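You operate a simulated robot arm through the tools that you are given. There is no shell and no other tool.

Carry out the task below with a simulated robot arm. There is one attempt and no reset: what you move stays moved.

JOB
Gauge the gap under the window frame, shim it and screw it down level.
Fine: push the bay gauge in, draw it out again, push home the one shim of the size shown, then turn the frame screw to tight. Where these are worked on the way, their far stop is far enough and under half their travel is too little: bay gauge.

Only the result counts: the job must be done as asked and must still hold three seconds after the hand-in. Knocking over, shifting, dropping, spilling or breaking anything else fails it.

ROBOT AND FRAMES
A 7-joint arm with a three-finger gripper, fixed in place. Base frame: the origin is on the floor under the middle of its stand, x ahead of it, y to its left, z up. Units: m, degrees, N and s.
It reaches about 1.342 m from its shoulder. Its first joint turns from -166.0 to 166.0 degrees. Payload 2.69 kg.
The TCP is the grasp point between the finger pads, 0.03 m short of the fingertips. In the tool frame z runs along the fingers and y along their closing line. The gripper opens to 0.128 m; its body begins 0.117 m behind the TCP.
Orientation is told as [roll, pitch, yaw] about the base's x, y, z axes, in that order, counted from this pose: with the fingers straight down and closing along the base's y, the tool's x points along the base's -x, its y along +y and its z along -z.

CONTROLS
- The arm moves only by the tool drive_tool. Its argument "commands" is a list of rows, each an object of numbers (a shift or turn left out is 0, a gripper value left out holds the last): "dx", "dy", "dz": the shift along the base's x, y, z in m; "ax", "ay", "az": the turn, a rotation vector about the base's x, y, z in degrees; "claw": the opening in per cent of the stroke, from 0 (shut) to 100 (fully open). In form: [{"dx": .., "dy": .., "dz": .., "ax": .., "ay": .., "az": .., "claw": ..}, ...]. A call has 1 to 20 rows; each row shifts and turns the commanded pose from where the row before left it. A row lasts 0.2 s, in which the tool goes at most 0.05 m and 8.6 degrees; a call with a longer step from one row to the next is refused whole, and so is a gripper value outside its range. A pose out of reach is approached as far as the arm can. The call stops where the force on the tool passes 70 N (or 10 N more than at its start, if that is more) or the arm is blocked; 0.2 s more then pass. The fingers move at their own pace (about 0.127 m/s each) and stop on an object; they squeeze with about 29 N. The grip force told is the motor's: it shows also when the fingers shut on nothing. Time passes only in rows, and 0.2 s behind the last, so rows that do not move let the fingers close. It gives the time, the measured TCP pose, the force on the tool (base axes), the opening and the grip force at its end, in the units of the frame above (readings bear some noise), with the torque about the TCP (base axes, N m) and any sound that the robot's microphone picked up.
- Cameras (640 x 400 px; columns grow to the right, rows downward): "scene" is fixed at [0.2202, 0.6493, 1.5436]; the picture's right is [-0.99, -0.14, 0.00], its down [-0.03, 0.21, -0.98] and it looks along [0.13, -0.97, -0.21] (base axes); focal length 330 px, centre (320, 200). "wrist" rides on the gripper at [0.058, 0.054, -0.131] in the tool frame; the picture's right is [-0.68, 0.74, 0.00], its down [-0.62, -0.57, -0.55] and it looks along [-0.40, -0.37, 0.84] (tool axes); focal length 234 px, centre (320, 200). There is no depth. A picture from a camera that has moved, and an enlarged one, comes with that camera's place and axes in the base frame and with its lens.
- snapshot(camera): a new picture of that camera. No time passes.
- lift_body(by): moves the trunk up (or, below 0, down) by that many m; the arm rides with it, the base frame stays. It gives what a move gives, with no picture.
- enlarge(camera, box): a new picture of the part [left, top, right, bottom] of that camera's present view, enlarged. No time passes.
- hand_in(): hands the job in; it is judged then, once.

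Nothing tells you positions but the pictures and the camera data. Unless the task says otherwise, let go and move clear before handing in.

The tools are called after "Request:" by a JSON object that holds its "op" and its "data". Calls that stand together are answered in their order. drive_tool: Moves the arm, as the interface text tells. Its arguments: {"type":"object","properties":{"commands":{"type":"array","items":{"type":"object","properties":{"dx":{"type":"number"},"dy":{"type":"number"},"dz":{"type":"number"},"ax":{"type":"number"},"ay":{"type":"number"},"az":{"type":"number"},"claw":{"type":"number"}}}}},"required":["commands"]} The other tools are called the same way: lift_body (by) moves the trunk up or down; snapshot (camera) takes a picture; enlarge (camera, box) takes an enlarged picture of a part of a camera's view; hand_in () hands the job in.

At the start:

```text
clock: 0.0
position: [0.4806, -0.5626, 1.2734]
orientation: [0.1, 0.0, 0.2]
wrist_force: [0.4, -0.4, 0.2]
torque: [-0.02, -0.02, -0.03]
width: 0.1282
grasp_force: 0.1
trunk travel left (down, up): [-0.175, 0.175]
```

scene: 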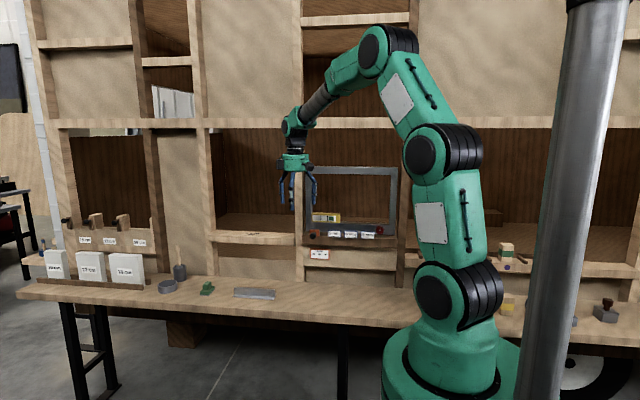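
wrist: 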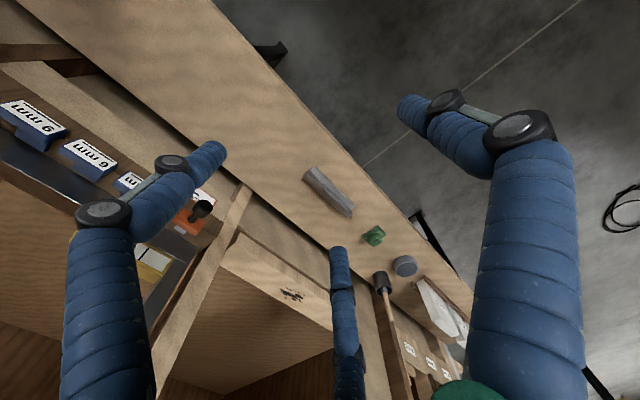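

I see a workbench with a window frame, gauges, shims and other items. I'll take enlarged pictures to locate the parts before moving.

Request:
{"op": "enlarge", "data": {"camera": "scene", "box": [290, 150, 420, 280]}}

Request:
{"op": "enlarge", "data": {"camera": "scene", "box": [20, 200, 180, 300]}}

Request:
{"op": "enlarge", "data": {"camera": "wrist", "box": [0, 60, 260, 300]}}

Request:
{"op": "enlarge", "data": {"camera": "scene", "box": [480, 220, 640, 320]}}

```text
3.08 times, centred on (355, 215) of scene
camera zoom: at [0.2202, 0.6493, 1.5436], right [-0.99, -0.14, 0.0], down [-0.03, 0.21, -0.98], along [0.13, -0.97, -0.21], focal length 1014 px, centre (212, 154)
```

zoom: 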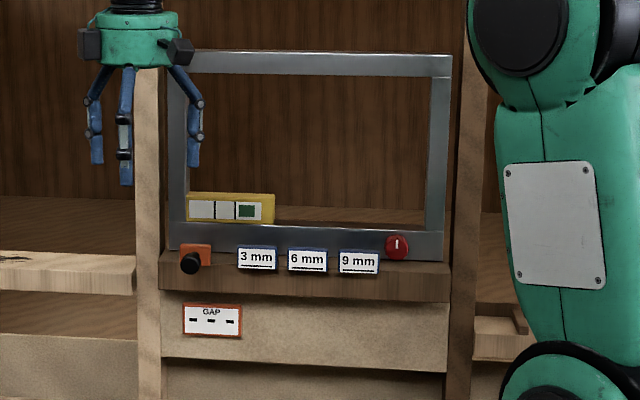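

```text
4.00 times, centred on (100, 250) of scene
camera zoom: at [0.2202, 0.6493, 1.5436], right [-0.99, -0.14, 0.0], down [-0.03, 0.21, -0.98], along [0.13, -0.97, -0.21], focal length 1319 px, centre (1200, 0)
```

zoom: 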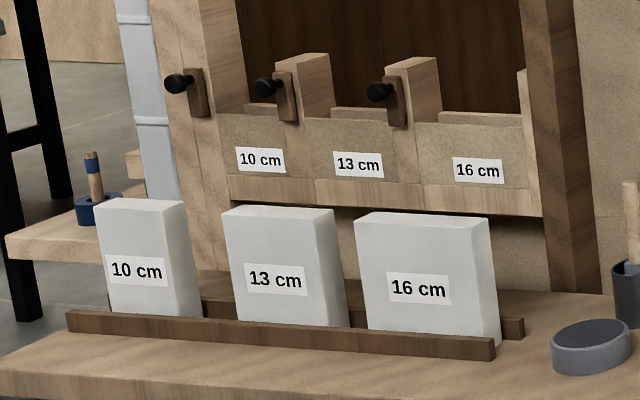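

```text
1.67 times, centred on (130, 180) of wrist
camera zoom: at [0.4211, -0.508, 1.4044], right [0.68, 0.74, 0.0], down [0.62, -0.57, 0.55], along [0.4, -0.37, -0.84], focal length 390 px, centre (637, 233)
```

zoom: 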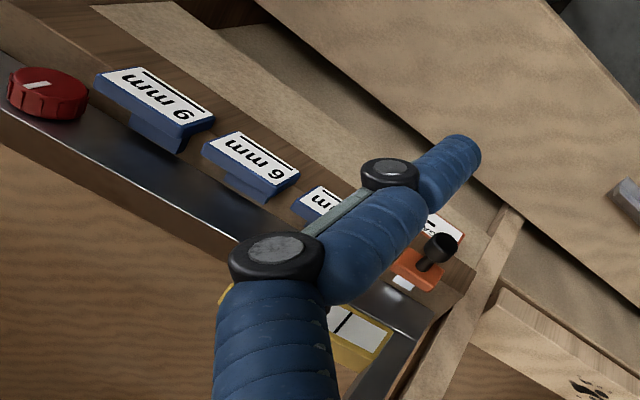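

```text
4.00 times, centred on (560, 270) of scene
camera zoom: at [0.2202, 0.6493, 1.5436], right [-0.99, -0.14, 0.0], down [-0.03, 0.21, -0.98], along [0.13, -0.97, -0.21], focal length 1319 px, centre (-640, -80)
```

zoom: 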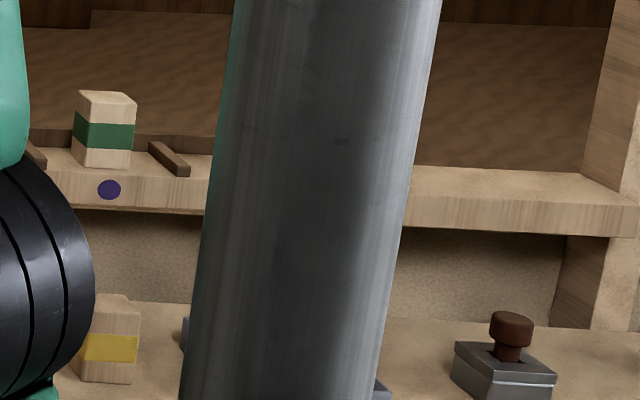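

I see the frame with an orange gauge (black knob, about x 0.46), three blue shims (3, 6 and 9 mm) and a red screw knob (about x 0.14, y -0.94, z 1.055). I'll turn the tool to face the wall while backing off a little, then look closer.

Request:
{"op": "drive_tool", "data": {"commands": [{"dy": 0.02, "ax": -8.2}, {"dy": 0.02, "ax": -8.2}, {"dy": 0.02, "ax": -8.2}, {"dy": 0.02, "ax": -8.2}, {"dy": 0.02, "ax": -8.2}, {"dy": 0.01, "ax": -8.2}, {"ax": -8.2}, {"ax": -8.2}, {"ax": -8.2}, {"ax": -8.2}, {"ax": -8.0}]}}

Request:
{"op": "snapshot", "data": {"camera": "wrist"}}

Request:
{"op": "snapshot", "data": {"camera": "scene"}}

```text
clock: 2.4
position: [0.4802, -0.4521, 1.2726]
orientation: [-90.1, 0.0, 0.2]
wrist_force: [-0.6, 0.3, 1.0]
torque: [0.01, -0.01, -0.02]
width: 0.128
grasp_force: 0.2
trunk travel left (down, up): [-0.175, 0.175]
```

```text
taken
camera wrist: at [0.4211, -0.3205, 1.2197], right [0.68, 0.0, -0.74], down [0.61, 0.55, 0.56], along [0.41, -0.83, 0.37], focal length 234 px, centre (320, 200)
```

wrist: 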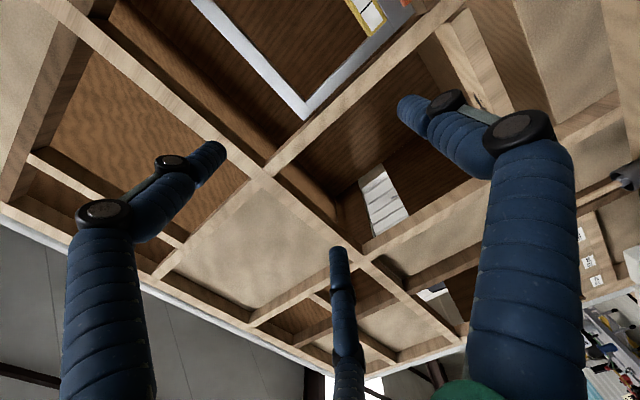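

```text
taken
```

scene: 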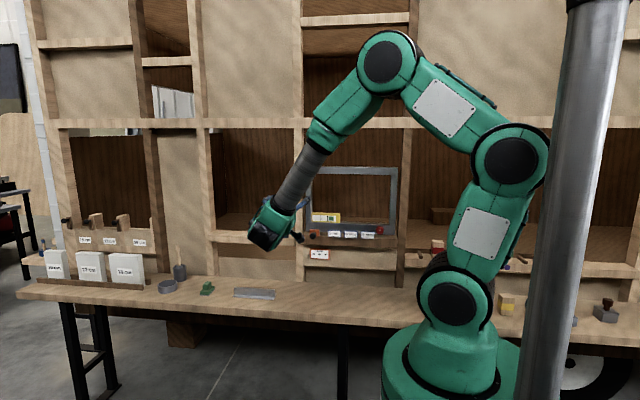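

The tool now faces the wall, but the wrist camera looks upward. I'll roll the tool 90° about the base y axis, so the camera sits above and looks down at the frame.

Request:
{"op": "drive_tool", "data": {"commands": [{"ay": 8.2}, {"ay": 8.2}, {"ay": 8.2}, {"ay": 8.2}, {"ay": 8.2}, {"ay": 8.2}, {"ay": 8.2}, {"ay": 8.2}, {"ay": 8.2}, {"ay": 8.2}, {"ay": 8.0}]}}

Request:
{"op": "snapshot", "data": {"camera": "wrist"}}

Request:
{"op": "snapshot", "data": {"camera": "scene"}}

```text
clock: 4.8
position: [0.4804, -0.4527, 1.2733]
orientation: [92.1, 89.9, -178.0]
wrist_force: [-0.1, -0.1, -0.2]
torque: [0.02, 0.0, -0.06]
width: 0.1279
grasp_force: 0.1
trunk travel left (down, up): [-0.175, 0.175]
```

```text
taken
camera wrist: at [0.4259, -0.3207, 1.3322], right [-0.74, 0.0, -0.67], down [0.56, 0.55, -0.62], along [0.37, -0.84, -0.4], focal length 234 px, centre (320, 200)
```

wrist: 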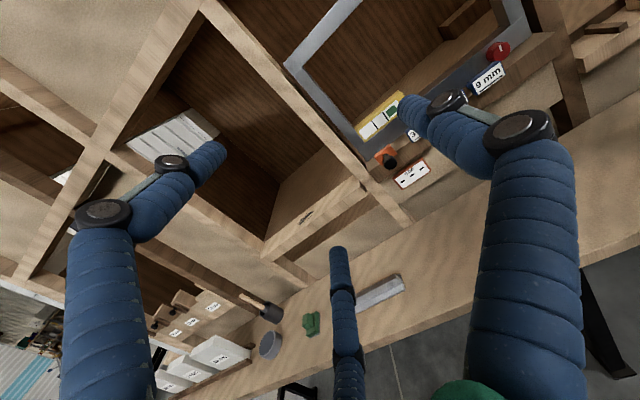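

```text
taken
```

scene: 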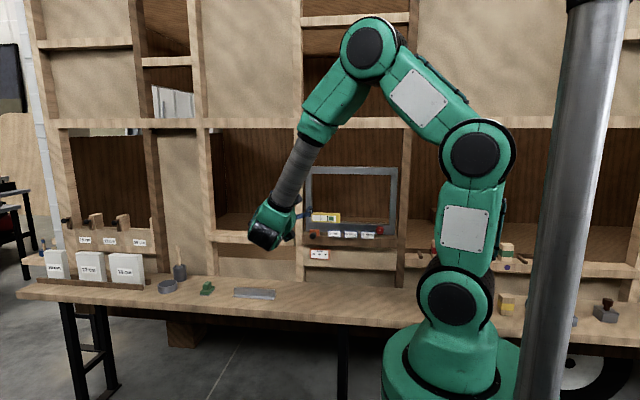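

The camera now looks down toward the frame. I'll shift towards x 0.2 for a closer look at the gauge, shims, display and screw.

Request:
{"op": "drive_tool", "data": {"commands": [{"dx": -0.045, "dy": -0.01}, {"dx": -0.045, "dy": -0.02}, {"dx": -0.045, "dy": -0.02}, {"dx": -0.045, "dy": -0.02}, {"dx": -0.045, "dy": -0.02}, {"dx": -0.045, "dy": -0.02}]}}

Request:
{"op": "snapshot", "data": {"camera": "wrist"}}

Request:
{"op": "snapshot", "data": {"camera": "scene"}}

```text
clock: 6.2
position: [0.2073, -0.5596, 1.2716]
orientation: [53.9, 89.9, 143.9]
wrist_force: [0.6, 0.5, -0.6]
torque: [-0.02, 0.0, -0.01]
width: 0.1277
grasp_force: 0.0
trunk travel left (down, up): [-0.175, 0.175]
```

```text
taken
camera wrist: at [0.1531, -0.4277, 1.3318], right [-0.74, 0.0, -0.68], down [0.56, 0.55, -0.62], along [0.37, -0.84, -0.4], focal length 234 px, centre (320, 200)
```

wrist: 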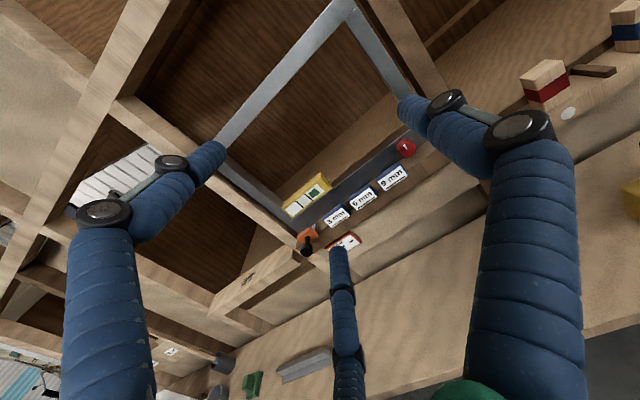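

```text
taken
```

scene: 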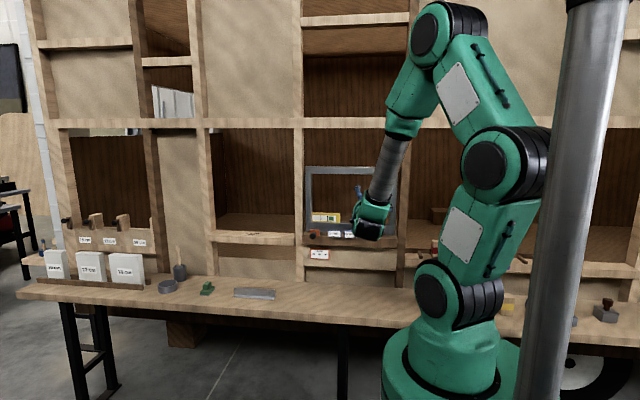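

Request:
{"op": "enlarge", "data": {"camera": "wrist", "box": [270, 120, 430, 260]}}

Request:
{"op": "enlarge", "data": {"camera": "scene", "box": [300, 200, 400, 270]}}

```text
2.86 times, centred on (350, 190) of wrist
camera zoom: at [0.1531, -0.4277, 1.3318], right [-0.74, 0.0, -0.68], down [0.56, 0.55, -0.62], along [0.37, -0.84, -0.4], focal length 669 px, centre (234, 229)
```

zoom: 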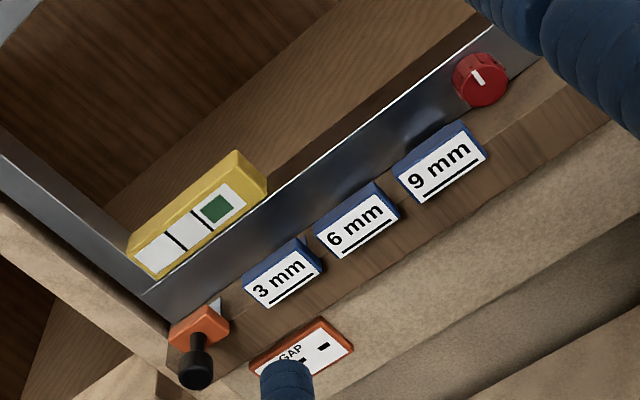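

```text
5.71 times, centred on (350, 235) of scene
camera zoom: at [0.2202, 0.6493, 1.5436], right [-0.99, -0.14, 0.0], down [-0.03, 0.21, -0.98], along [0.13, -0.97, -0.21], focal length 1884 px, centre (149, 0)
```

zoom: 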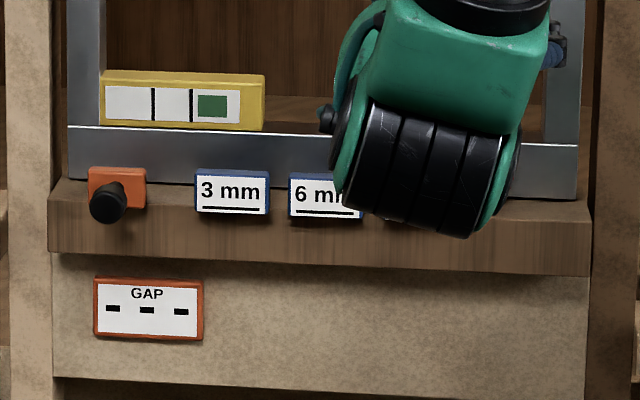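

I can see the gauge (orange block, black knob whose front end is near x 0.462, y -0.843, z 1.045), the shim labels and the red knob; the level bubble is off to one side. I'll roll the tool another 90° so one finger is on top, and come closer to the gauge.

Request:
{"op": "drive_tool", "data": {"commands": [{"ay": 8.2, "dx": 0.023, "dy": -0.01, "dz": -0.013}, {"ay": 8.2, "dx": 0.023, "dy": -0.01, "dz": -0.013}, {"ay": 8.2, "dx": 0.023, "dy": -0.01, "dz": -0.013}, {"ay": 8.2, "dx": 0.023, "dy": -0.01, "dz": -0.013}, {"ay": 8.2, "dx": 0.023, "dy": -0.01, "dz": -0.013}, {"ay": 8.2, "dx": 0.023, "dy": -0.01, "dz": -0.013}, {"ay": 8.2, "dx": 0.023, "dy": -0.01, "dz": -0.013}, {"ay": 8.2, "dx": 0.023, "dy": -0.01, "dz": -0.013}, {"ay": 8.2, "dx": 0.023, "dy": -0.01, "dz": -0.013}, {"ay": 8.2, "dx": 0.023, "dy": -0.01, "dz": -0.013}, {"ay": 8.0, "dx": 0.023, "dy": -0.01, "dz": -0.013}]}}

Request:
{"op": "snapshot", "data": {"camera": "wrist"}}

Request:
{"op": "snapshot", "data": {"camera": "scene"}}

```text
clock: 8.6
position: [0.4644, -0.6739, 1.1295]
orientation: [90.0, -0.1, -179.9]
wrist_force: [0.1, 0.2, -0.8]
torque: [0.04, 0.0, 0.02]
width: 0.128
grasp_force: 0.0
trunk travel left (down, up): [-0.175, 0.175]
```

```text
taken
camera wrist: at [0.5221, -0.5412, 1.1832], right [-0.67, 0.0, 0.74], down [-0.62, 0.55, -0.56], along [-0.4, -0.84, -0.37], focal length 234 px, centre (320, 200)
```

wrist: 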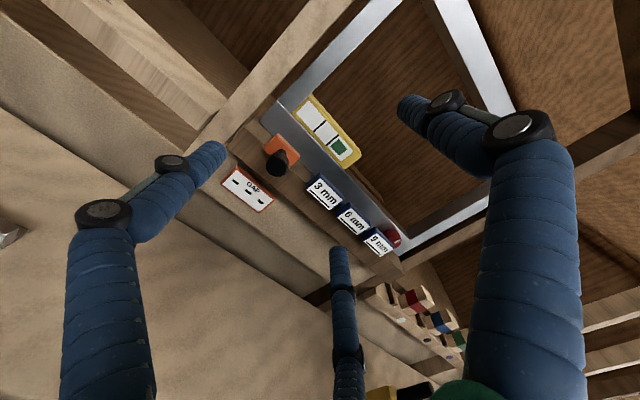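

```text
taken
```

scene: 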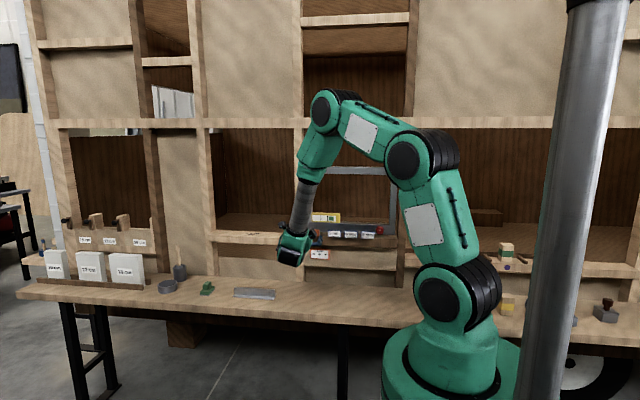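

Request:
{"op": "enlarge", "data": {"camera": "wrist", "box": [220, 90, 420, 260]}}

Request:
{"op": "enlarge", "data": {"camera": "scene", "box": [270, 180, 400, 270]}}

```text
2.35 times, centred on (320, 175) of wrist
camera zoom: at [0.5221, -0.5412, 1.1832], right [-0.67, 0.0, 0.74], down [-0.62, 0.55, -0.56], along [-0.4, -0.84, -0.37], focal length 551 px, centre (320, 259)
```

zoom: 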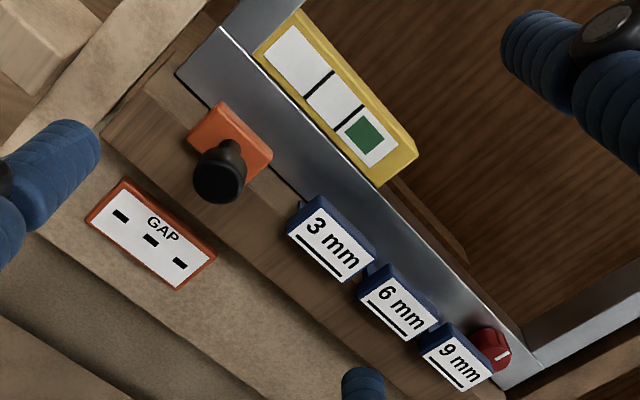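

```text
4.44 times, centred on (335, 225) of scene
camera zoom: at [0.2202, 0.6493, 1.5436], right [-0.99, -0.14, 0.0], down [-0.03, 0.21, -0.98], along [0.13, -0.97, -0.21], focal length 1465 px, centre (253, 89)
```

zoom: 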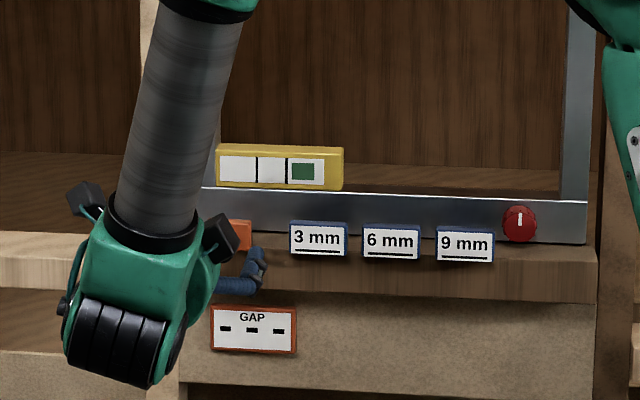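

I'll zoom in on the gauge and shelf edge to judge clearances around the knob.

Request:
{"op": "enlarge", "data": {"camera": "wrist", "box": [220, 100, 320, 170]}}

Request:
{"op": "enlarge", "data": {"camera": "wrist", "box": [300, 160, 420, 260]}}

Request:
{"op": "enlarge", "data": {"camera": "scene", "box": [320, 215, 400, 265]}}

```text
5.71 times, centred on (270, 135) of wrist
camera zoom: at [0.5221, -0.5412, 1.1832], right [-0.67, 0.0, 0.74], down [-0.62, 0.55, -0.56], along [-0.4, -0.84, -0.37], focal length 1338 px, centre (606, 571)
```

zoom: 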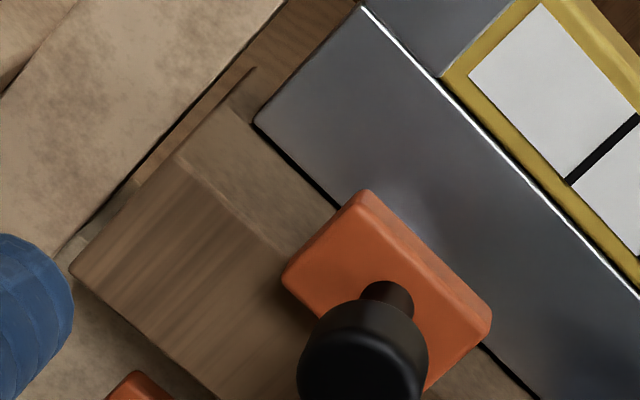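

```text
4.00 times, centred on (360, 210) of wrist
camera zoom: at [0.5221, -0.5412, 1.1832], right [-0.67, 0.0, 0.74], down [-0.62, 0.55, -0.56], along [-0.4, -0.84, -0.37], focal length 937 px, centre (160, 160)
```

zoom: 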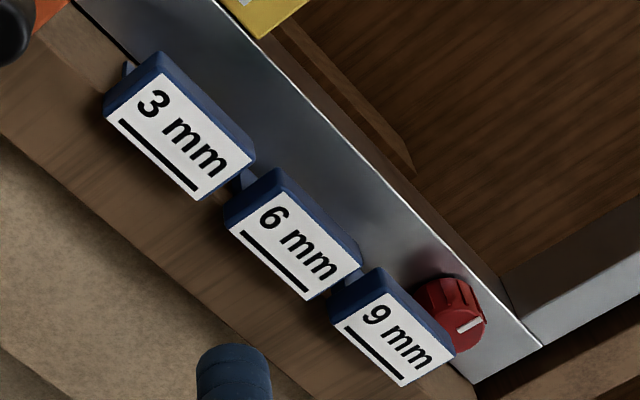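

```text
8.00 times, centred on (360, 240) of scene
camera zoom: at [0.2202, 0.6493, 1.5436], right [-0.99, -0.14, 0.0], down [-0.03, 0.21, -0.98], along [0.13, -0.97, -0.21], focal length 2637 px, centre (0, -120)
```

zoom: 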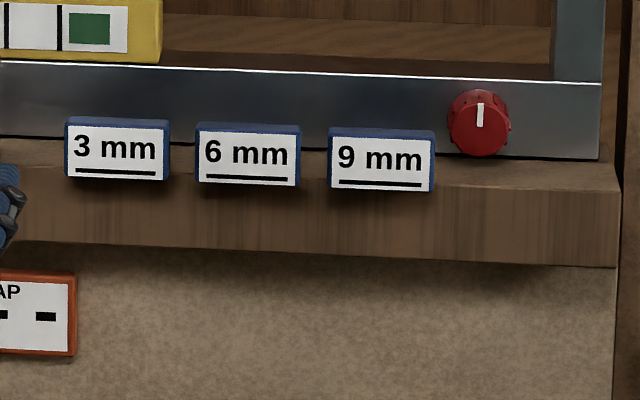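

Request:
{"op": "enlarge", "data": {"camera": "wrist", "box": [255, 125, 315, 185]}}

Request:
{"op": "enlarge", "data": {"camera": "wrist", "box": [360, 215, 420, 265]}}

```text
6.67 times, centred on (285, 155) of wrist
camera zoom: at [0.5221, -0.5412, 1.1832], right [-0.67, 0.0, 0.74], down [-0.62, 0.55, -0.56], along [-0.4, -0.84, -0.37], focal length 1561 px, centre (553, 500)
```

zoom: 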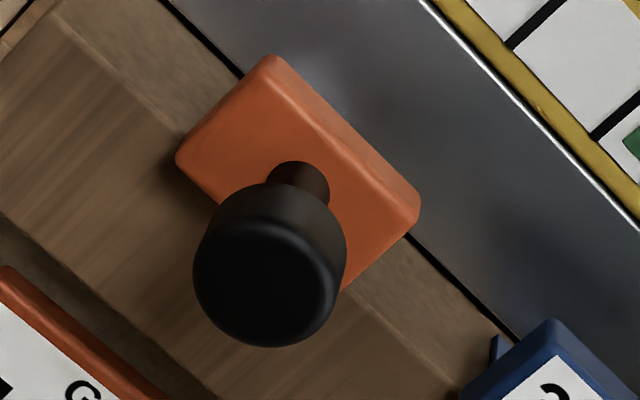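

```text
8.00 times, centred on (390, 240) of wrist
camera zoom: at [0.5221, -0.5412, 1.1832], right [-0.67, 0.0, 0.74], down [-0.62, 0.55, -0.56], along [-0.4, -0.84, -0.37], focal length 1873 px, centre (-240, -120)
```

zoom: 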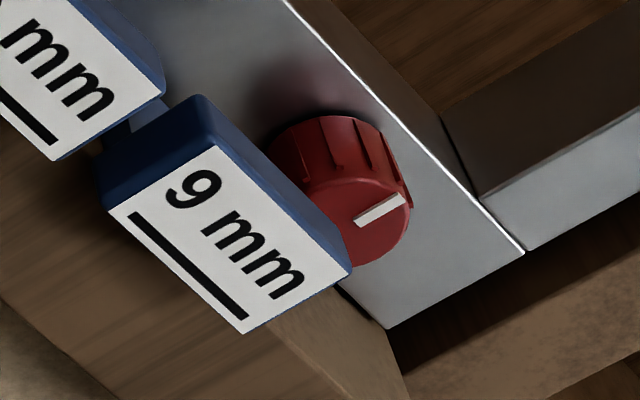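

The knob is about 29 mm across, in front of the shelf edge, so it can be gripped from the front. I'll first watch how the three fingers close in free space.

Request:
{"op": "drive_tool", "data": {"commands": [{"claw": 30}, {}, {}]}}

Request:
{"op": "snapshot", "data": {"camera": "wrist"}}

Request:
{"op": "drive_tool", "data": {"commands": [{"claw": 0}, {}, {}]}}

Request:
{"op": "snapshot", "data": {"camera": "wrist"}}

```text
clock: 9.4
position: [0.4643, -0.6731, 1.1287]
orientation: [90.0, 0.1, -180.0]
wrist_force: [0.0, -0.1, 0.0]
torque: [-0.04, 0.0, -0.01]
width: 0.0384
grasp_force: 0.1
trunk travel left (down, up): [-0.175, 0.175]
```

```text
taken
camera wrist: at [0.5221, -0.5413, 1.1836], right [-0.68, 0.0, 0.74], down [-0.62, 0.55, -0.56], along [-0.4, -0.84, -0.37], focal length 234 px, centre (320, 200)
```

wrist: 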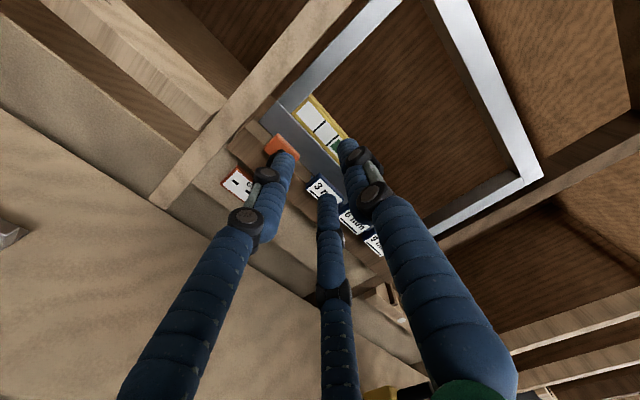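

```text
clock: 10.2
position: [0.4645, -0.6732, 1.1291]
orientation: [90.0, 0.0, -180.0]
wrist_force: [1.5, -0.2, -0.4]
torque: [0.01, 0.01, 0.0]
width: 0.0022
grasp_force: 29.0
trunk travel left (down, up): [-0.175, 0.175]
```

```text
taken
camera wrist: at [0.522, -0.5413, 1.1837], right [-0.68, 0.0, 0.74], down [-0.62, 0.55, -0.57], along [-0.4, -0.84, -0.37], focal length 234 px, centre (320, 200)
```

wrist: 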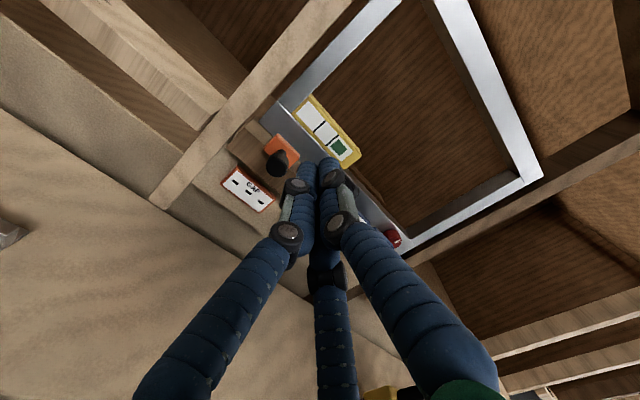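

The fingers close radially onto the axis, like a three-jaw chuck. I'll line up in front of the gauge knob with a part-open claw and check the alignment.

Request:
{"op": "drive_tool", "data": {"commands": [{"dz": -0.03, "claw": 48}, {"dx": -0.0045, "dz": -0.03}, {"dz": -0.026, "dy": -0.02}, {"dy": -0.04}, {"dy": -0.037}, {}]}}

Request:
{"op": "snapshot", "data": {"camera": "wrist"}}

Request:
{"op": "enlarge", "data": {"camera": "scene", "box": [270, 200, 350, 260]}}

```text
clock: 11.6
position: [0.4571, -0.7701, 1.0429]
orientation: [90.0, 0.0, -179.9]
wrist_force: [0.3, 0.0, 0.8]
torque: [-0.04, -0.02, -0.01]
width: 0.0615
grasp_force: 0.0
trunk travel left (down, up): [-0.175, 0.175]
```

```text
taken
camera wrist: at [0.5166, -0.6373, 1.0977], right [-0.68, 0.0, 0.74], down [-0.62, 0.55, -0.57], along [-0.4, -0.84, -0.37], focal length 234 px, centre (320, 200)
```

wrist: 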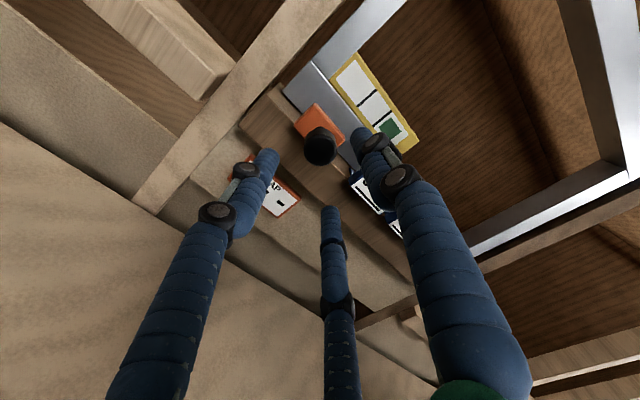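

```text
6.67 times, centred on (310, 230) of scene
camera zoom: at [0.2202, 0.6493, 1.5436], right [-0.99, -0.14, 0.0], down [-0.03, 0.21, -0.98], along [0.13, -0.97, -0.21], focal length 2198 px, centre (387, 0)
```

zoom: 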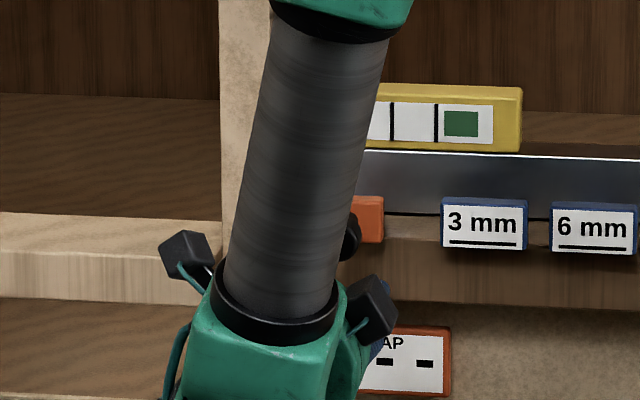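

Request:
{"op": "enlarge", "data": {"camera": "wrist", "box": [270, 90, 370, 190]}}

```text
4.00 times, centred on (320, 140) of wrist
camera zoom: at [0.5166, -0.6373, 1.0977], right [-0.68, 0.0, 0.74], down [-0.62, 0.55, -0.57], along [-0.4, -0.84, -0.37], focal length 937 px, centre (320, 440)
```

zoom: 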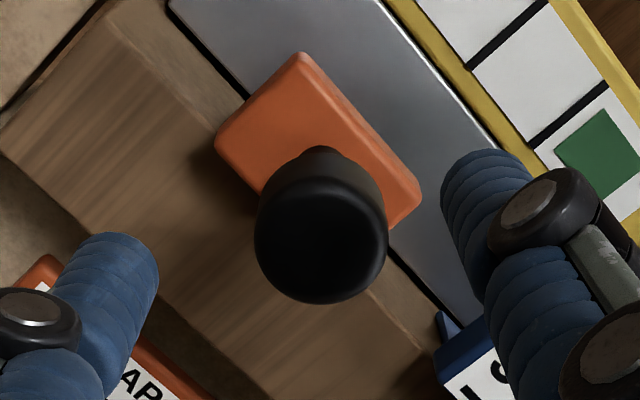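

The knob is centred on the tool axis (front face near y -0.845). I'll advance so the fingertips overlap it by about 13 mm, then grip.

Request:
{"op": "drive_tool", "data": {"commands": [{"dy": -0.02}, {"dy": -0.02}, {"dy": -0.019}, {}, {"claw": 0}, {}, {}, {}]}}

Request:
{"op": "enlarge", "data": {"camera": "wrist", "box": [220, 60, 420, 260]}}

```text
clock: 13.4
position: [0.4602, -0.8291, 1.0443]
orientation: [89.9, 0.0, -179.9]
wrist_force: [14.7, -5.1, 1.9]
torque: [0.02, 0.02, 0.57]
width: 0.0287
grasp_force: 44.9
trunk travel left (down, up): [-0.175, 0.175]
```

```text
2.00 times, centred on (320, 160) of wrist
camera zoom: at [0.518, -0.6971, 1.0991], right [-0.68, 0.0, 0.74], down [-0.62, 0.55, -0.57], along [-0.4, -0.84, -0.37], focal length 468 px, centre (320, 280)
```

zoom: 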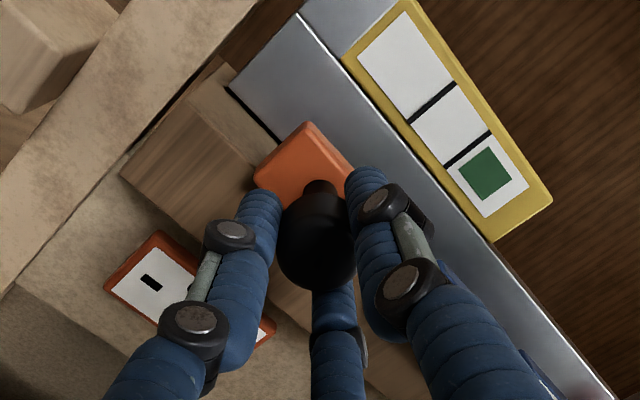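

The knob is gripped (width 28.7 mm) with a small side load. I'll relieve that slightly and push the gauge in with small steps.

Request:
{"op": "drive_tool", "data": {"commands": [{"dx": 0.0015}, {"dy": -0.004}, {"dy": -0.004}, {"dy": -0.004}]}}

Request:
{"op": "enlarge", "data": {"camera": "wrist", "box": [220, 60, 420, 260]}}

```text
clock: 14.4
position: [0.4611, -0.8401, 1.045]
orientation: [90.0, 0.0, -180.0]
wrist_force: [6.2, 0.7, 9.2]
torque: [-0.16, -0.06, -0.5]
width: 0.0287
grasp_force: 45.0
trunk travel left (down, up): [-0.175, 0.175]
```

```text
2.00 times, centred on (320, 160) of wrist
camera zoom: at [0.5182, -0.7085, 1.0991], right [-0.68, 0.0, 0.74], down [-0.62, 0.55, -0.57], along [-0.4, -0.84, -0.37], focal length 468 px, centre (320, 280)
```

zoom: 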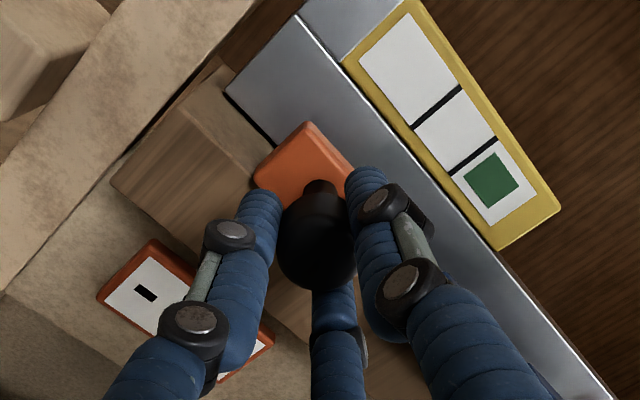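

The gauge moves in with the grip and force stays low. I'll continue pushing.

Request:
{"op": "drive_tool", "data": {"commands": [{"dy": -0.004}, {"dy": -0.004}, {"dy": -0.004}, {"dy": -0.003}]}}

Request:
{"op": "enlarge", "data": {"camera": "wrist", "box": [220, 60, 420, 260]}}

Request:
{"op": "enlarge", "data": {"camera": "scene", "box": [270, 200, 350, 270]}}

```text
clock: 15.4
position: [0.4601, -0.856, 1.0444]
orientation: [90.1, 0.0, -180.0]
wrist_force: [3.8, 2.3, 10.3]
torque: [-0.47, 0.08, 0.26]
width: 0.029
grasp_force: 44.7
trunk travel left (down, up): [-0.175, 0.175]
```

```text
2.00 times, centred on (320, 160) of wrist
camera zoom: at [0.5181, -0.7237, 1.099], right [-0.68, 0.0, 0.74], down [-0.62, 0.55, -0.57], along [-0.4, -0.84, -0.37], focal length 468 px, centre (320, 280)
```

zoom: 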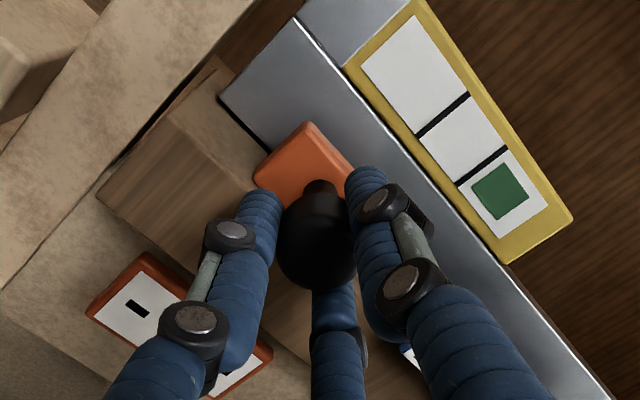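

```text
5.71 times, centred on (310, 235) of scene
camera zoom: at [0.2202, 0.6493, 1.5436], right [-0.99, -0.14, 0.0], down [-0.03, 0.21, -0.98], along [0.13, -0.97, -0.21], focal length 1884 px, centre (377, 0)
```

zoom: 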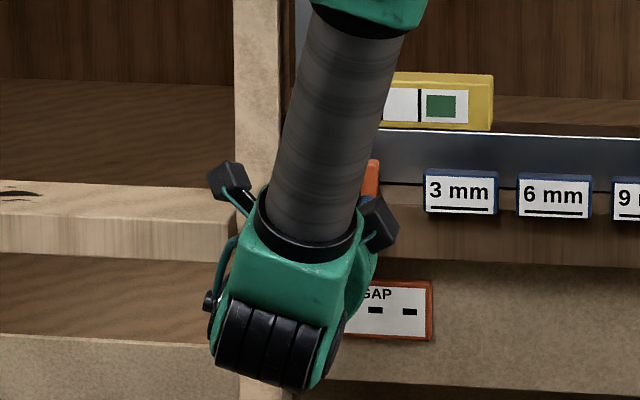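

Still no reading on the display, after about 26 mm of travel. I'll keep pushing in.

Request:
{"op": "drive_tool", "data": {"commands": [{"dy": -0.004}, {"dy": -0.004}]}}

Request:
{"op": "enlarge", "data": {"camera": "wrist", "box": [220, 60, 420, 260]}}

Request:
{"op": "enlarge", "data": {"camera": "scene", "box": [270, 200, 350, 270]}}

```text
clock: 16.0
position: [0.4606, -0.8638, 1.0447]
orientation: [90.1, 0.1, -180.0]
wrist_force: [-0.1, -0.2, 13.3]
torque: [-0.35, 0.06, 0.45]
width: 0.0289
grasp_force: 45.2
trunk travel left (down, up): [-0.175, 0.175]
```

```text
2.00 times, centred on (320, 160) of wrist
camera zoom: at [0.5182, -0.7316, 1.0991], right [-0.68, 0.0, 0.74], down [-0.62, 0.55, -0.57], along [-0.4, -0.84, -0.37], focal length 468 px, centre (320, 280)
```

zoom: 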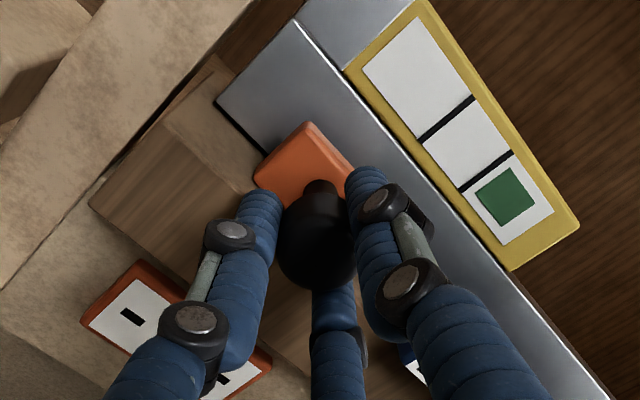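

```text
5.71 times, centred on (310, 235) of scene
camera zoom: at [0.2202, 0.6493, 1.5436], right [-0.99, -0.14, 0.0], down [-0.03, 0.21, -0.98], along [0.13, -0.97, -0.21], focal length 1884 px, centre (377, 0)
```

zoom: 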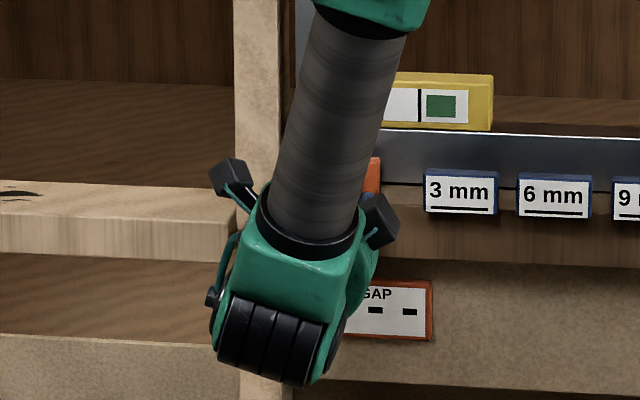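

Travel is about 35 mm and still no stop; the small upward force suggests I'm slightly low. I'll raise by 1 mm and continue.

Request:
{"op": "drive_tool", "data": {"commands": [{"dz": 0.001}, {"dy": -0.003}, {"dy": -0.003}]}}

Request:
{"op": "enlarge", "data": {"camera": "wrist", "box": [220, 60, 420, 260]}}

Request:
{"op": "enlarge", "data": {"camera": "scene", "box": [320, 215, 360, 265]}}

```text
clock: 16.8
position: [0.4603, -0.8707, 1.0452]
orientation: [89.9, 0.0, -180.0]
wrist_force: [-0.9, 0.1, 8.6]
torque: [-0.2, 0.09, 0.54]
width: 0.029
grasp_force: 44.9
trunk travel left (down, up): [-0.175, 0.175]
```

```text
2.00 times, centred on (320, 160) of wrist
camera zoom: at [0.5182, -0.7373, 1.0992], right [-0.68, 0.0, 0.74], down [-0.62, 0.55, -0.57], along [-0.4, -0.84, -0.37], focal length 468 px, centre (320, 280)
```

zoom: 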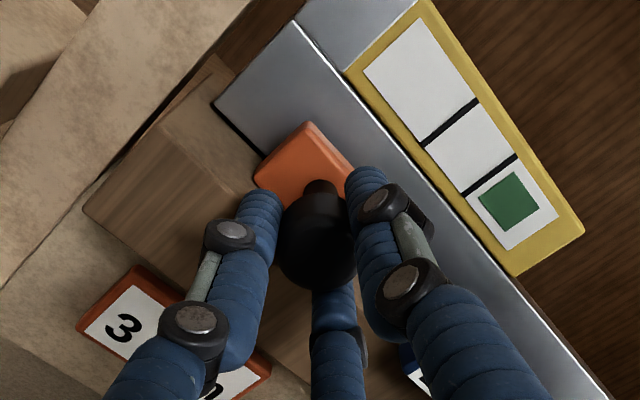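

```text
8.00 times, centred on (340, 240) of scene
camera zoom: at [0.2202, 0.6493, 1.5436], right [-0.99, -0.14, 0.0], down [-0.03, 0.21, -0.98], along [0.13, -0.97, -0.21], focal length 2637 px, centre (160, -120)
```

zoom: 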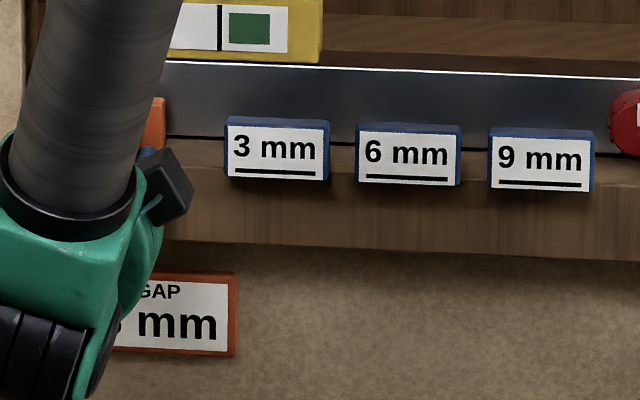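

The display now shows a reading that starts with "3". I'll push on gently to the far stop to be sure the gauge is fully in.

Request:
{"op": "drive_tool", "data": {"commands": [{"dy": -0.002}, {"dy": -0.002}, {"dy": -0.002}]}}

Request:
{"op": "enlarge", "data": {"camera": "wrist", "box": [220, 60, 420, 260]}}

```text
clock: 17.6
position: [0.4607, -0.8721, 1.0441]
orientation: [90.0, -0.1, -179.9]
wrist_force: [1.6, 37.4, 5.2]
torque: [-0.19, -0.03, 0.05]
width: 0.0287
grasp_force: 45.0
trunk travel left (down, up): [-0.175, 0.175]
```

```text
2.00 times, centred on (320, 160) of wrist
camera zoom: at [0.5181, -0.7405, 1.0991], right [-0.68, 0.0, 0.74], down [-0.62, 0.55, -0.56], along [-0.4, -0.84, -0.37], focal length 468 px, centre (320, 280)
```

zoom: 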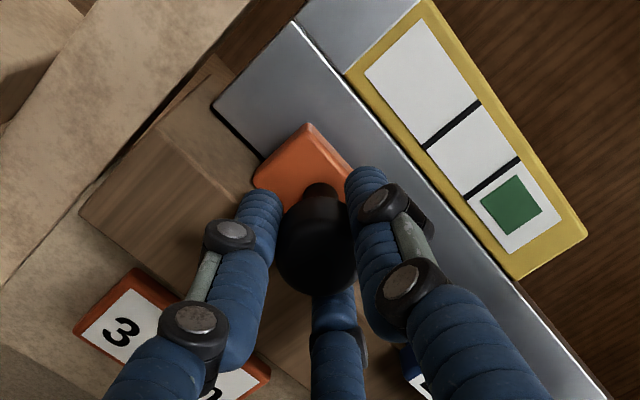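

The gauge has hit its far stop (37 N). Now I'll draw it back out the same distance.

Request:
{"op": "drive_tool", "data": {"commands": [{"dy": 0.004}, {"dy": 0.004}, {"dy": 0.004}, {"dy": 0.004}, {"dy": 0.004}, {"dy": 0.004}, {"dy": 0.004}, {"dy": 0.004}, {"dy": 0.004}, {"dy": 0.004}, {"dy": 0.003}]}}

Request:
{"op": "enlarge", "data": {"camera": "wrist", "box": [220, 60, 420, 260]}}

```text
clock: 20.0
position: [0.4594, -0.8325, 1.0453]
orientation: [90.1, 0.0, -180.0]
wrist_force: [3.2, -0.9, 1.3]
torque: [-0.06, -0.05, 0.37]
width: 0.0286
grasp_force: 45.0
trunk travel left (down, up): [-0.175, 0.175]
```

```text
2.00 times, centred on (320, 160) of wrist
camera zoom: at [0.5182, -0.7006, 1.0993], right [-0.68, 0.0, 0.74], down [-0.62, 0.55, -0.57], along [-0.4, -0.84, -0.37], focal length 468 px, centre (320, 280)
```

zoom: 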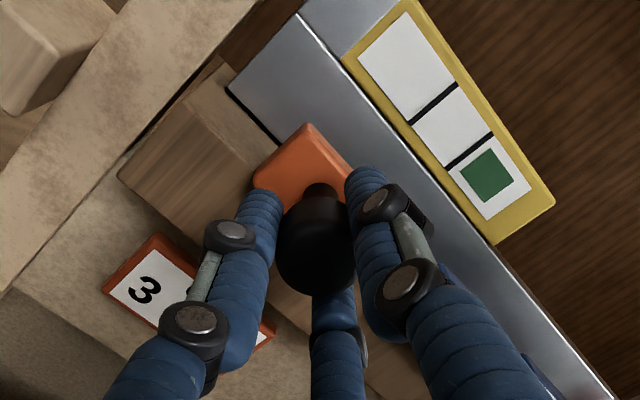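

The reading stays on. I'm about 3 mm short of the start position, so I'll pull gently until the outer stop is felt.

Request:
{"op": "drive_tool", "data": {"commands": [{"dy": 0.002}, {"dy": 0.002}, {"dy": 0.001}, {}]}}

```text
clock: 21.0
position: [0.4615, -0.8286, 1.0453]
orientation: [89.9, 0.0, 180.1]
wrist_force: [-1.9, -34.3, 1.7]
torque: [0.02, 0.0, -0.06]
width: 0.0289
grasp_force: 45.5
trunk travel left (down, up): [-0.175, 0.175]
```

The gauge is fully out at its outer stop. I'll relax, release and back off.

Request:
{"op": "drive_tool", "data": {"commands": [{"dy": -0.0025}, {"claw": 48}, {}, {}, {"dy": 0.02}, {"dy": 0.03}, {"dy": 0.04}, {"dy": 0.04, "claw": 0}, {"dz": 0.03}, {}]}}

Request:
{"op": "snapshot", "data": {"camera": "wrist"}}

Request:
{"op": "enlarge", "data": {"camera": "scene", "box": [290, 200, 400, 270]}}

```text
clock: 23.2
position: [0.4607, -0.6994, 1.0764]
orientation: [90.0, -0.1, -179.9]
wrist_force: [-0.7, -0.4, 0.5]
torque: [0.03, 0.03, 0.02]
width: 0.0022
grasp_force: 28.8
trunk travel left (down, up): [-0.175, 0.175]
```

```text
taken
camera wrist: at [0.5186, -0.5676, 1.1293], right [-0.68, 0.0, 0.74], down [-0.62, 0.55, -0.57], along [-0.4, -0.84, -0.37], focal length 234 px, centre (320, 200)
```

wrist: 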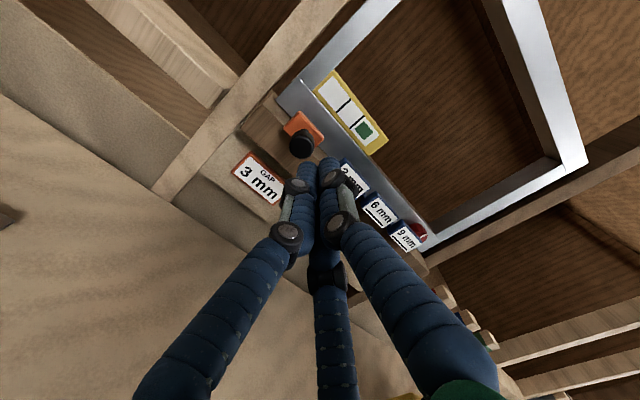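

```text
5.71 times, centred on (345, 235) of scene
camera zoom: at [0.2202, 0.6493, 1.5436], right [-0.99, -0.14, 0.0], down [-0.03, 0.21, -0.98], along [0.13, -0.97, -0.21], focal length 1884 px, centre (177, 0)
```

zoom: 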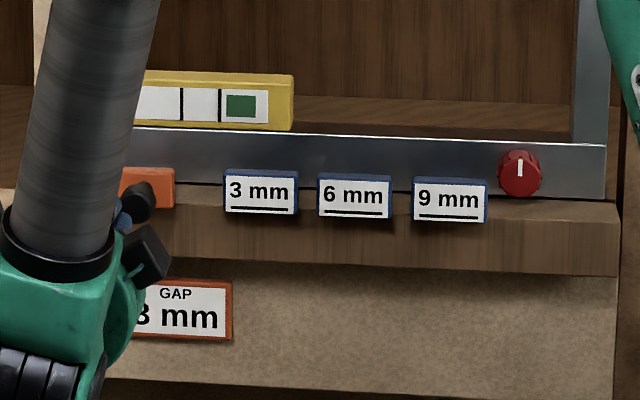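

The gauge reads GAP 3 mm and is fully out, so the 3 mm shim is the one (label centre near x 0.363, y -0.883, z 1.044). I'll line up the closed fist in front of it.

Request:
{"op": "drive_tool", "data": {"commands": [{"dx": -0.035}, {"dx": -0.035}, {"dx": -0.0277, "dz": -0.01}, {"dz": -0.0185, "dy": -0.02}, {"dy": -0.04}, {"dy": -0.04}, {}]}}

Request:
{"op": "snapshot", "data": {"camera": "wrist"}}

Request:
{"op": "enlarge", "data": {"camera": "wrist", "box": [240, 80, 400, 200]}}

Request:
{"op": "enlarge", "data": {"camera": "scene", "box": [290, 200, 400, 270]}}

```text
clock: 24.8
position: [0.3646, -0.8016, 1.0462]
orientation: [90.0, 0.0, -179.9]
wrist_force: [-0.7, 0.1, -0.4]
torque: [-0.01, -0.02, 0.02]
width: 0.0022
grasp_force: 29.0
trunk travel left (down, up): [-0.175, 0.175]
```

```text
taken
camera wrist: at [0.4212, -0.6699, 1.1004], right [-0.68, 0.0, 0.74], down [-0.62, 0.55, -0.57], along [-0.4, -0.84, -0.37], focal length 234 px, centre (320, 200)
```

wrist: 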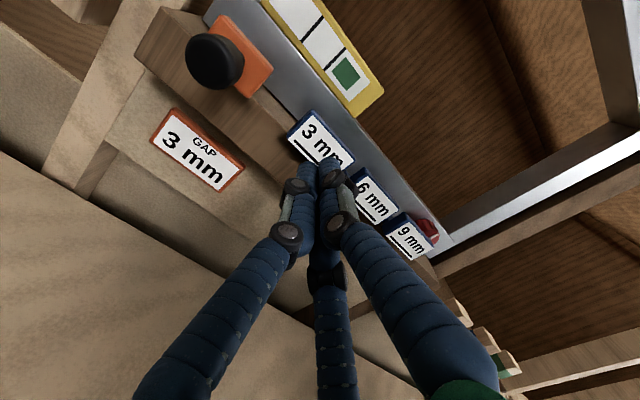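

```text
3.33 times, centred on (320, 140) of wrist
camera zoom: at [0.4212, -0.6699, 1.1004], right [-0.68, 0.0, 0.74], down [-0.62, 0.55, -0.57], along [-0.4, -0.84, -0.37], focal length 781 px, centre (320, 400)
```

zoom: 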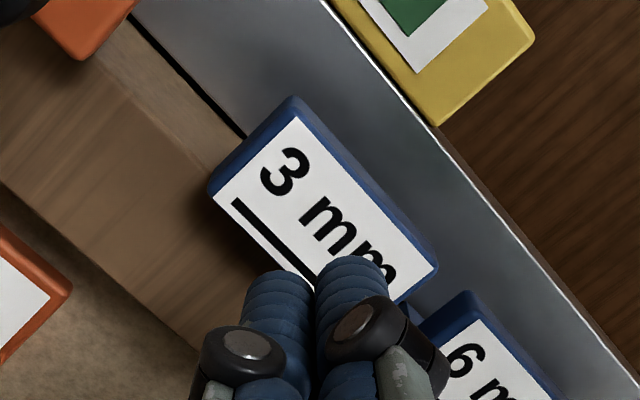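

```text
5.71 times, centred on (345, 235) of scene
camera zoom: at [0.2202, 0.6493, 1.5436], right [-0.99, -0.14, 0.0], down [-0.03, 0.21, -0.98], along [0.13, -0.97, -0.21], focal length 1884 px, centre (177, 0)
```

zoom: 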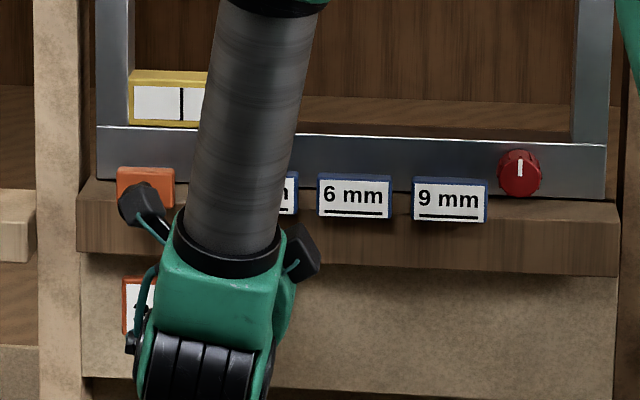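

The fist is centred on the 3 mm label. I'll advance to contact and push the shim in with small steps.

Request:
{"op": "drive_tool", "data": {"commands": [{"dy": -0.02}, {"dy": -0.02}, {"dy": -0.008}, {"dy": -0.004}, {"dy": -0.004}, {"dy": -0.004}]}}

Request:
{"op": "enlarge", "data": {"camera": "wrist", "box": [240, 80, 400, 200]}}

```text
clock: 26.2
position: [0.3621, -0.8601, 1.0454]
orientation: [90.0, 0.0, -180.0]
wrist_force: [0.4, -0.2, -0.1]
torque: [-0.02, 0.01, 0.04]
width: 0.0021
grasp_force: 29.0
trunk travel left (down, up): [-0.175, 0.175]
```

```text
3.33 times, centred on (320, 140) of wrist
camera zoom: at [0.4203, -0.7287, 1.1004], right [-0.68, 0.0, 0.74], down [-0.62, 0.55, -0.57], along [-0.4, -0.84, -0.37], focal length 781 px, centre (320, 400)
```

zoom: 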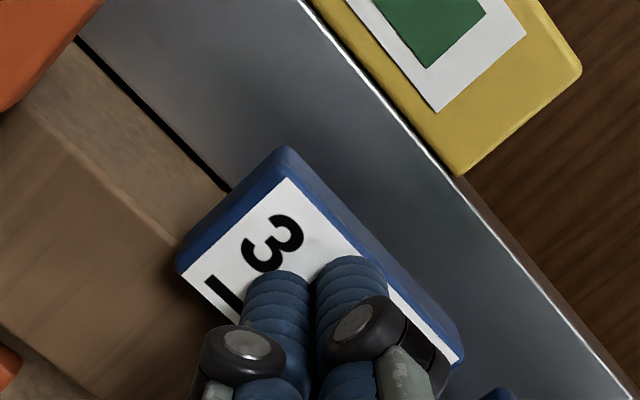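

Request:
{"op": "drive_tool", "data": {"commands": [{"dy": -0.004}, {"dy": -0.004}, {"dy": -0.004}]}}

Request:
{"op": "enlarge", "data": {"camera": "wrist", "box": [240, 80, 400, 200]}}

```text
clock: 27.0
position: [0.3618, -0.8721, 1.047]
orientation: [89.9, -0.1, -180.1]
wrist_force: [-0.1, -0.1, -1.3]
torque: [-0.04, 0.0, 0.01]
width: 0.0019
grasp_force: 31.4
trunk travel left (down, up): [-0.175, 0.175]
```

```text
3.33 times, centred on (320, 140) of wrist
camera zoom: at [0.4206, -0.7397, 1.1008], right [-0.68, 0.0, 0.74], down [-0.62, 0.55, -0.57], along [-0.4, -0.84, -0.37], focal length 781 px, centre (320, 400)
```

zoom: 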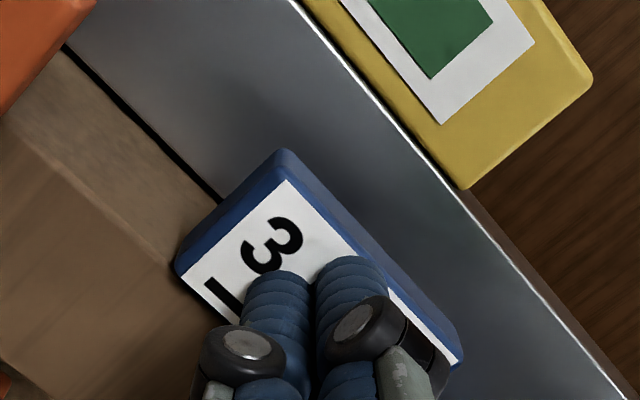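

The shim is moving in with almost no force. I'll continue to its stop.

Request:
{"op": "drive_tool", "data": {"commands": [{"dy": -0.004}, {"dy": -0.004}, {"dy": -0.004}]}}

Request:
{"op": "enlarge", "data": {"camera": "wrist", "box": [240, 80, 400, 200]}}

```text
clock: 27.8
position: [0.3619, -0.8851, 1.0453]
orientation: [90.0, 0.0, -179.9]
wrist_force: [-0.8, -0.3, -0.1]
torque: [0.01, -0.01, -0.01]
width: 0.0021
grasp_force: 32.3
trunk travel left (down, up): [-0.175, 0.175]
```

```text
3.33 times, centred on (320, 140) of wrist
camera zoom: at [0.4201, -0.7526, 1.0997], right [-0.68, 0.0, 0.74], down [-0.62, 0.55, -0.56], along [-0.4, -0.84, -0.37], focal length 781 px, centre (320, 400)
```

zoom: 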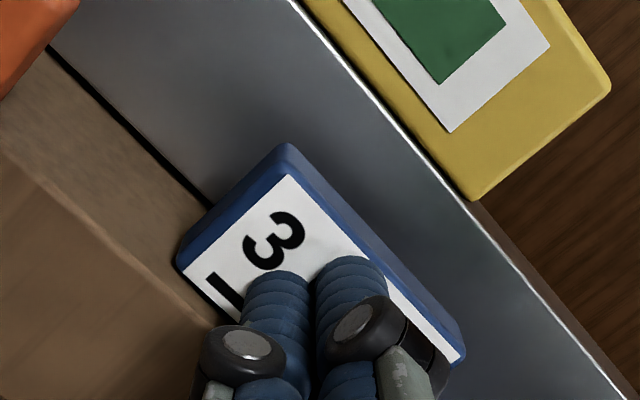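

Request:
{"op": "drive_tool", "data": {"commands": [{"dy": -0.003}, {"dy": -0.003}, {"dy": -0.003}]}}

Request:
{"op": "enlarge", "data": {"camera": "wrist", "box": [240, 80, 400, 200]}}

```text
clock: 28.6
position: [0.3618, -0.8931, 1.0454]
orientation: [90.0, -0.1, -179.9]
wrist_force: [-0.4, 2.2, -0.9]
torque: [0.03, -0.03, 0.03]
width: 0.0021
grasp_force: 31.3
trunk travel left (down, up): [-0.175, 0.175]
```

```text
3.33 times, centred on (320, 140) of wrist
camera zoom: at [0.42, -0.7613, 1.0998], right [-0.68, 0.0, 0.74], down [-0.62, 0.55, -0.56], along [-0.4, -0.84, -0.37], focal length 781 px, centre (320, 400)
```

zoom: 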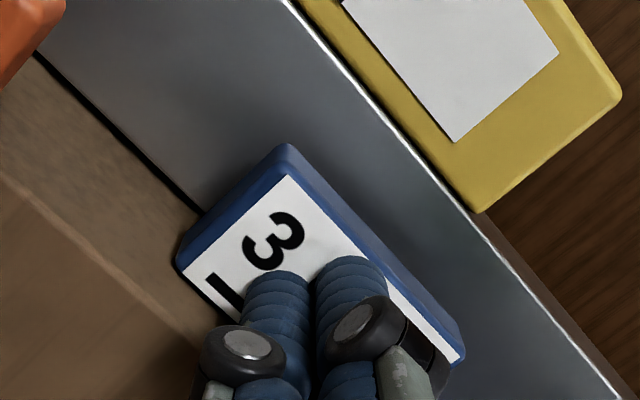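

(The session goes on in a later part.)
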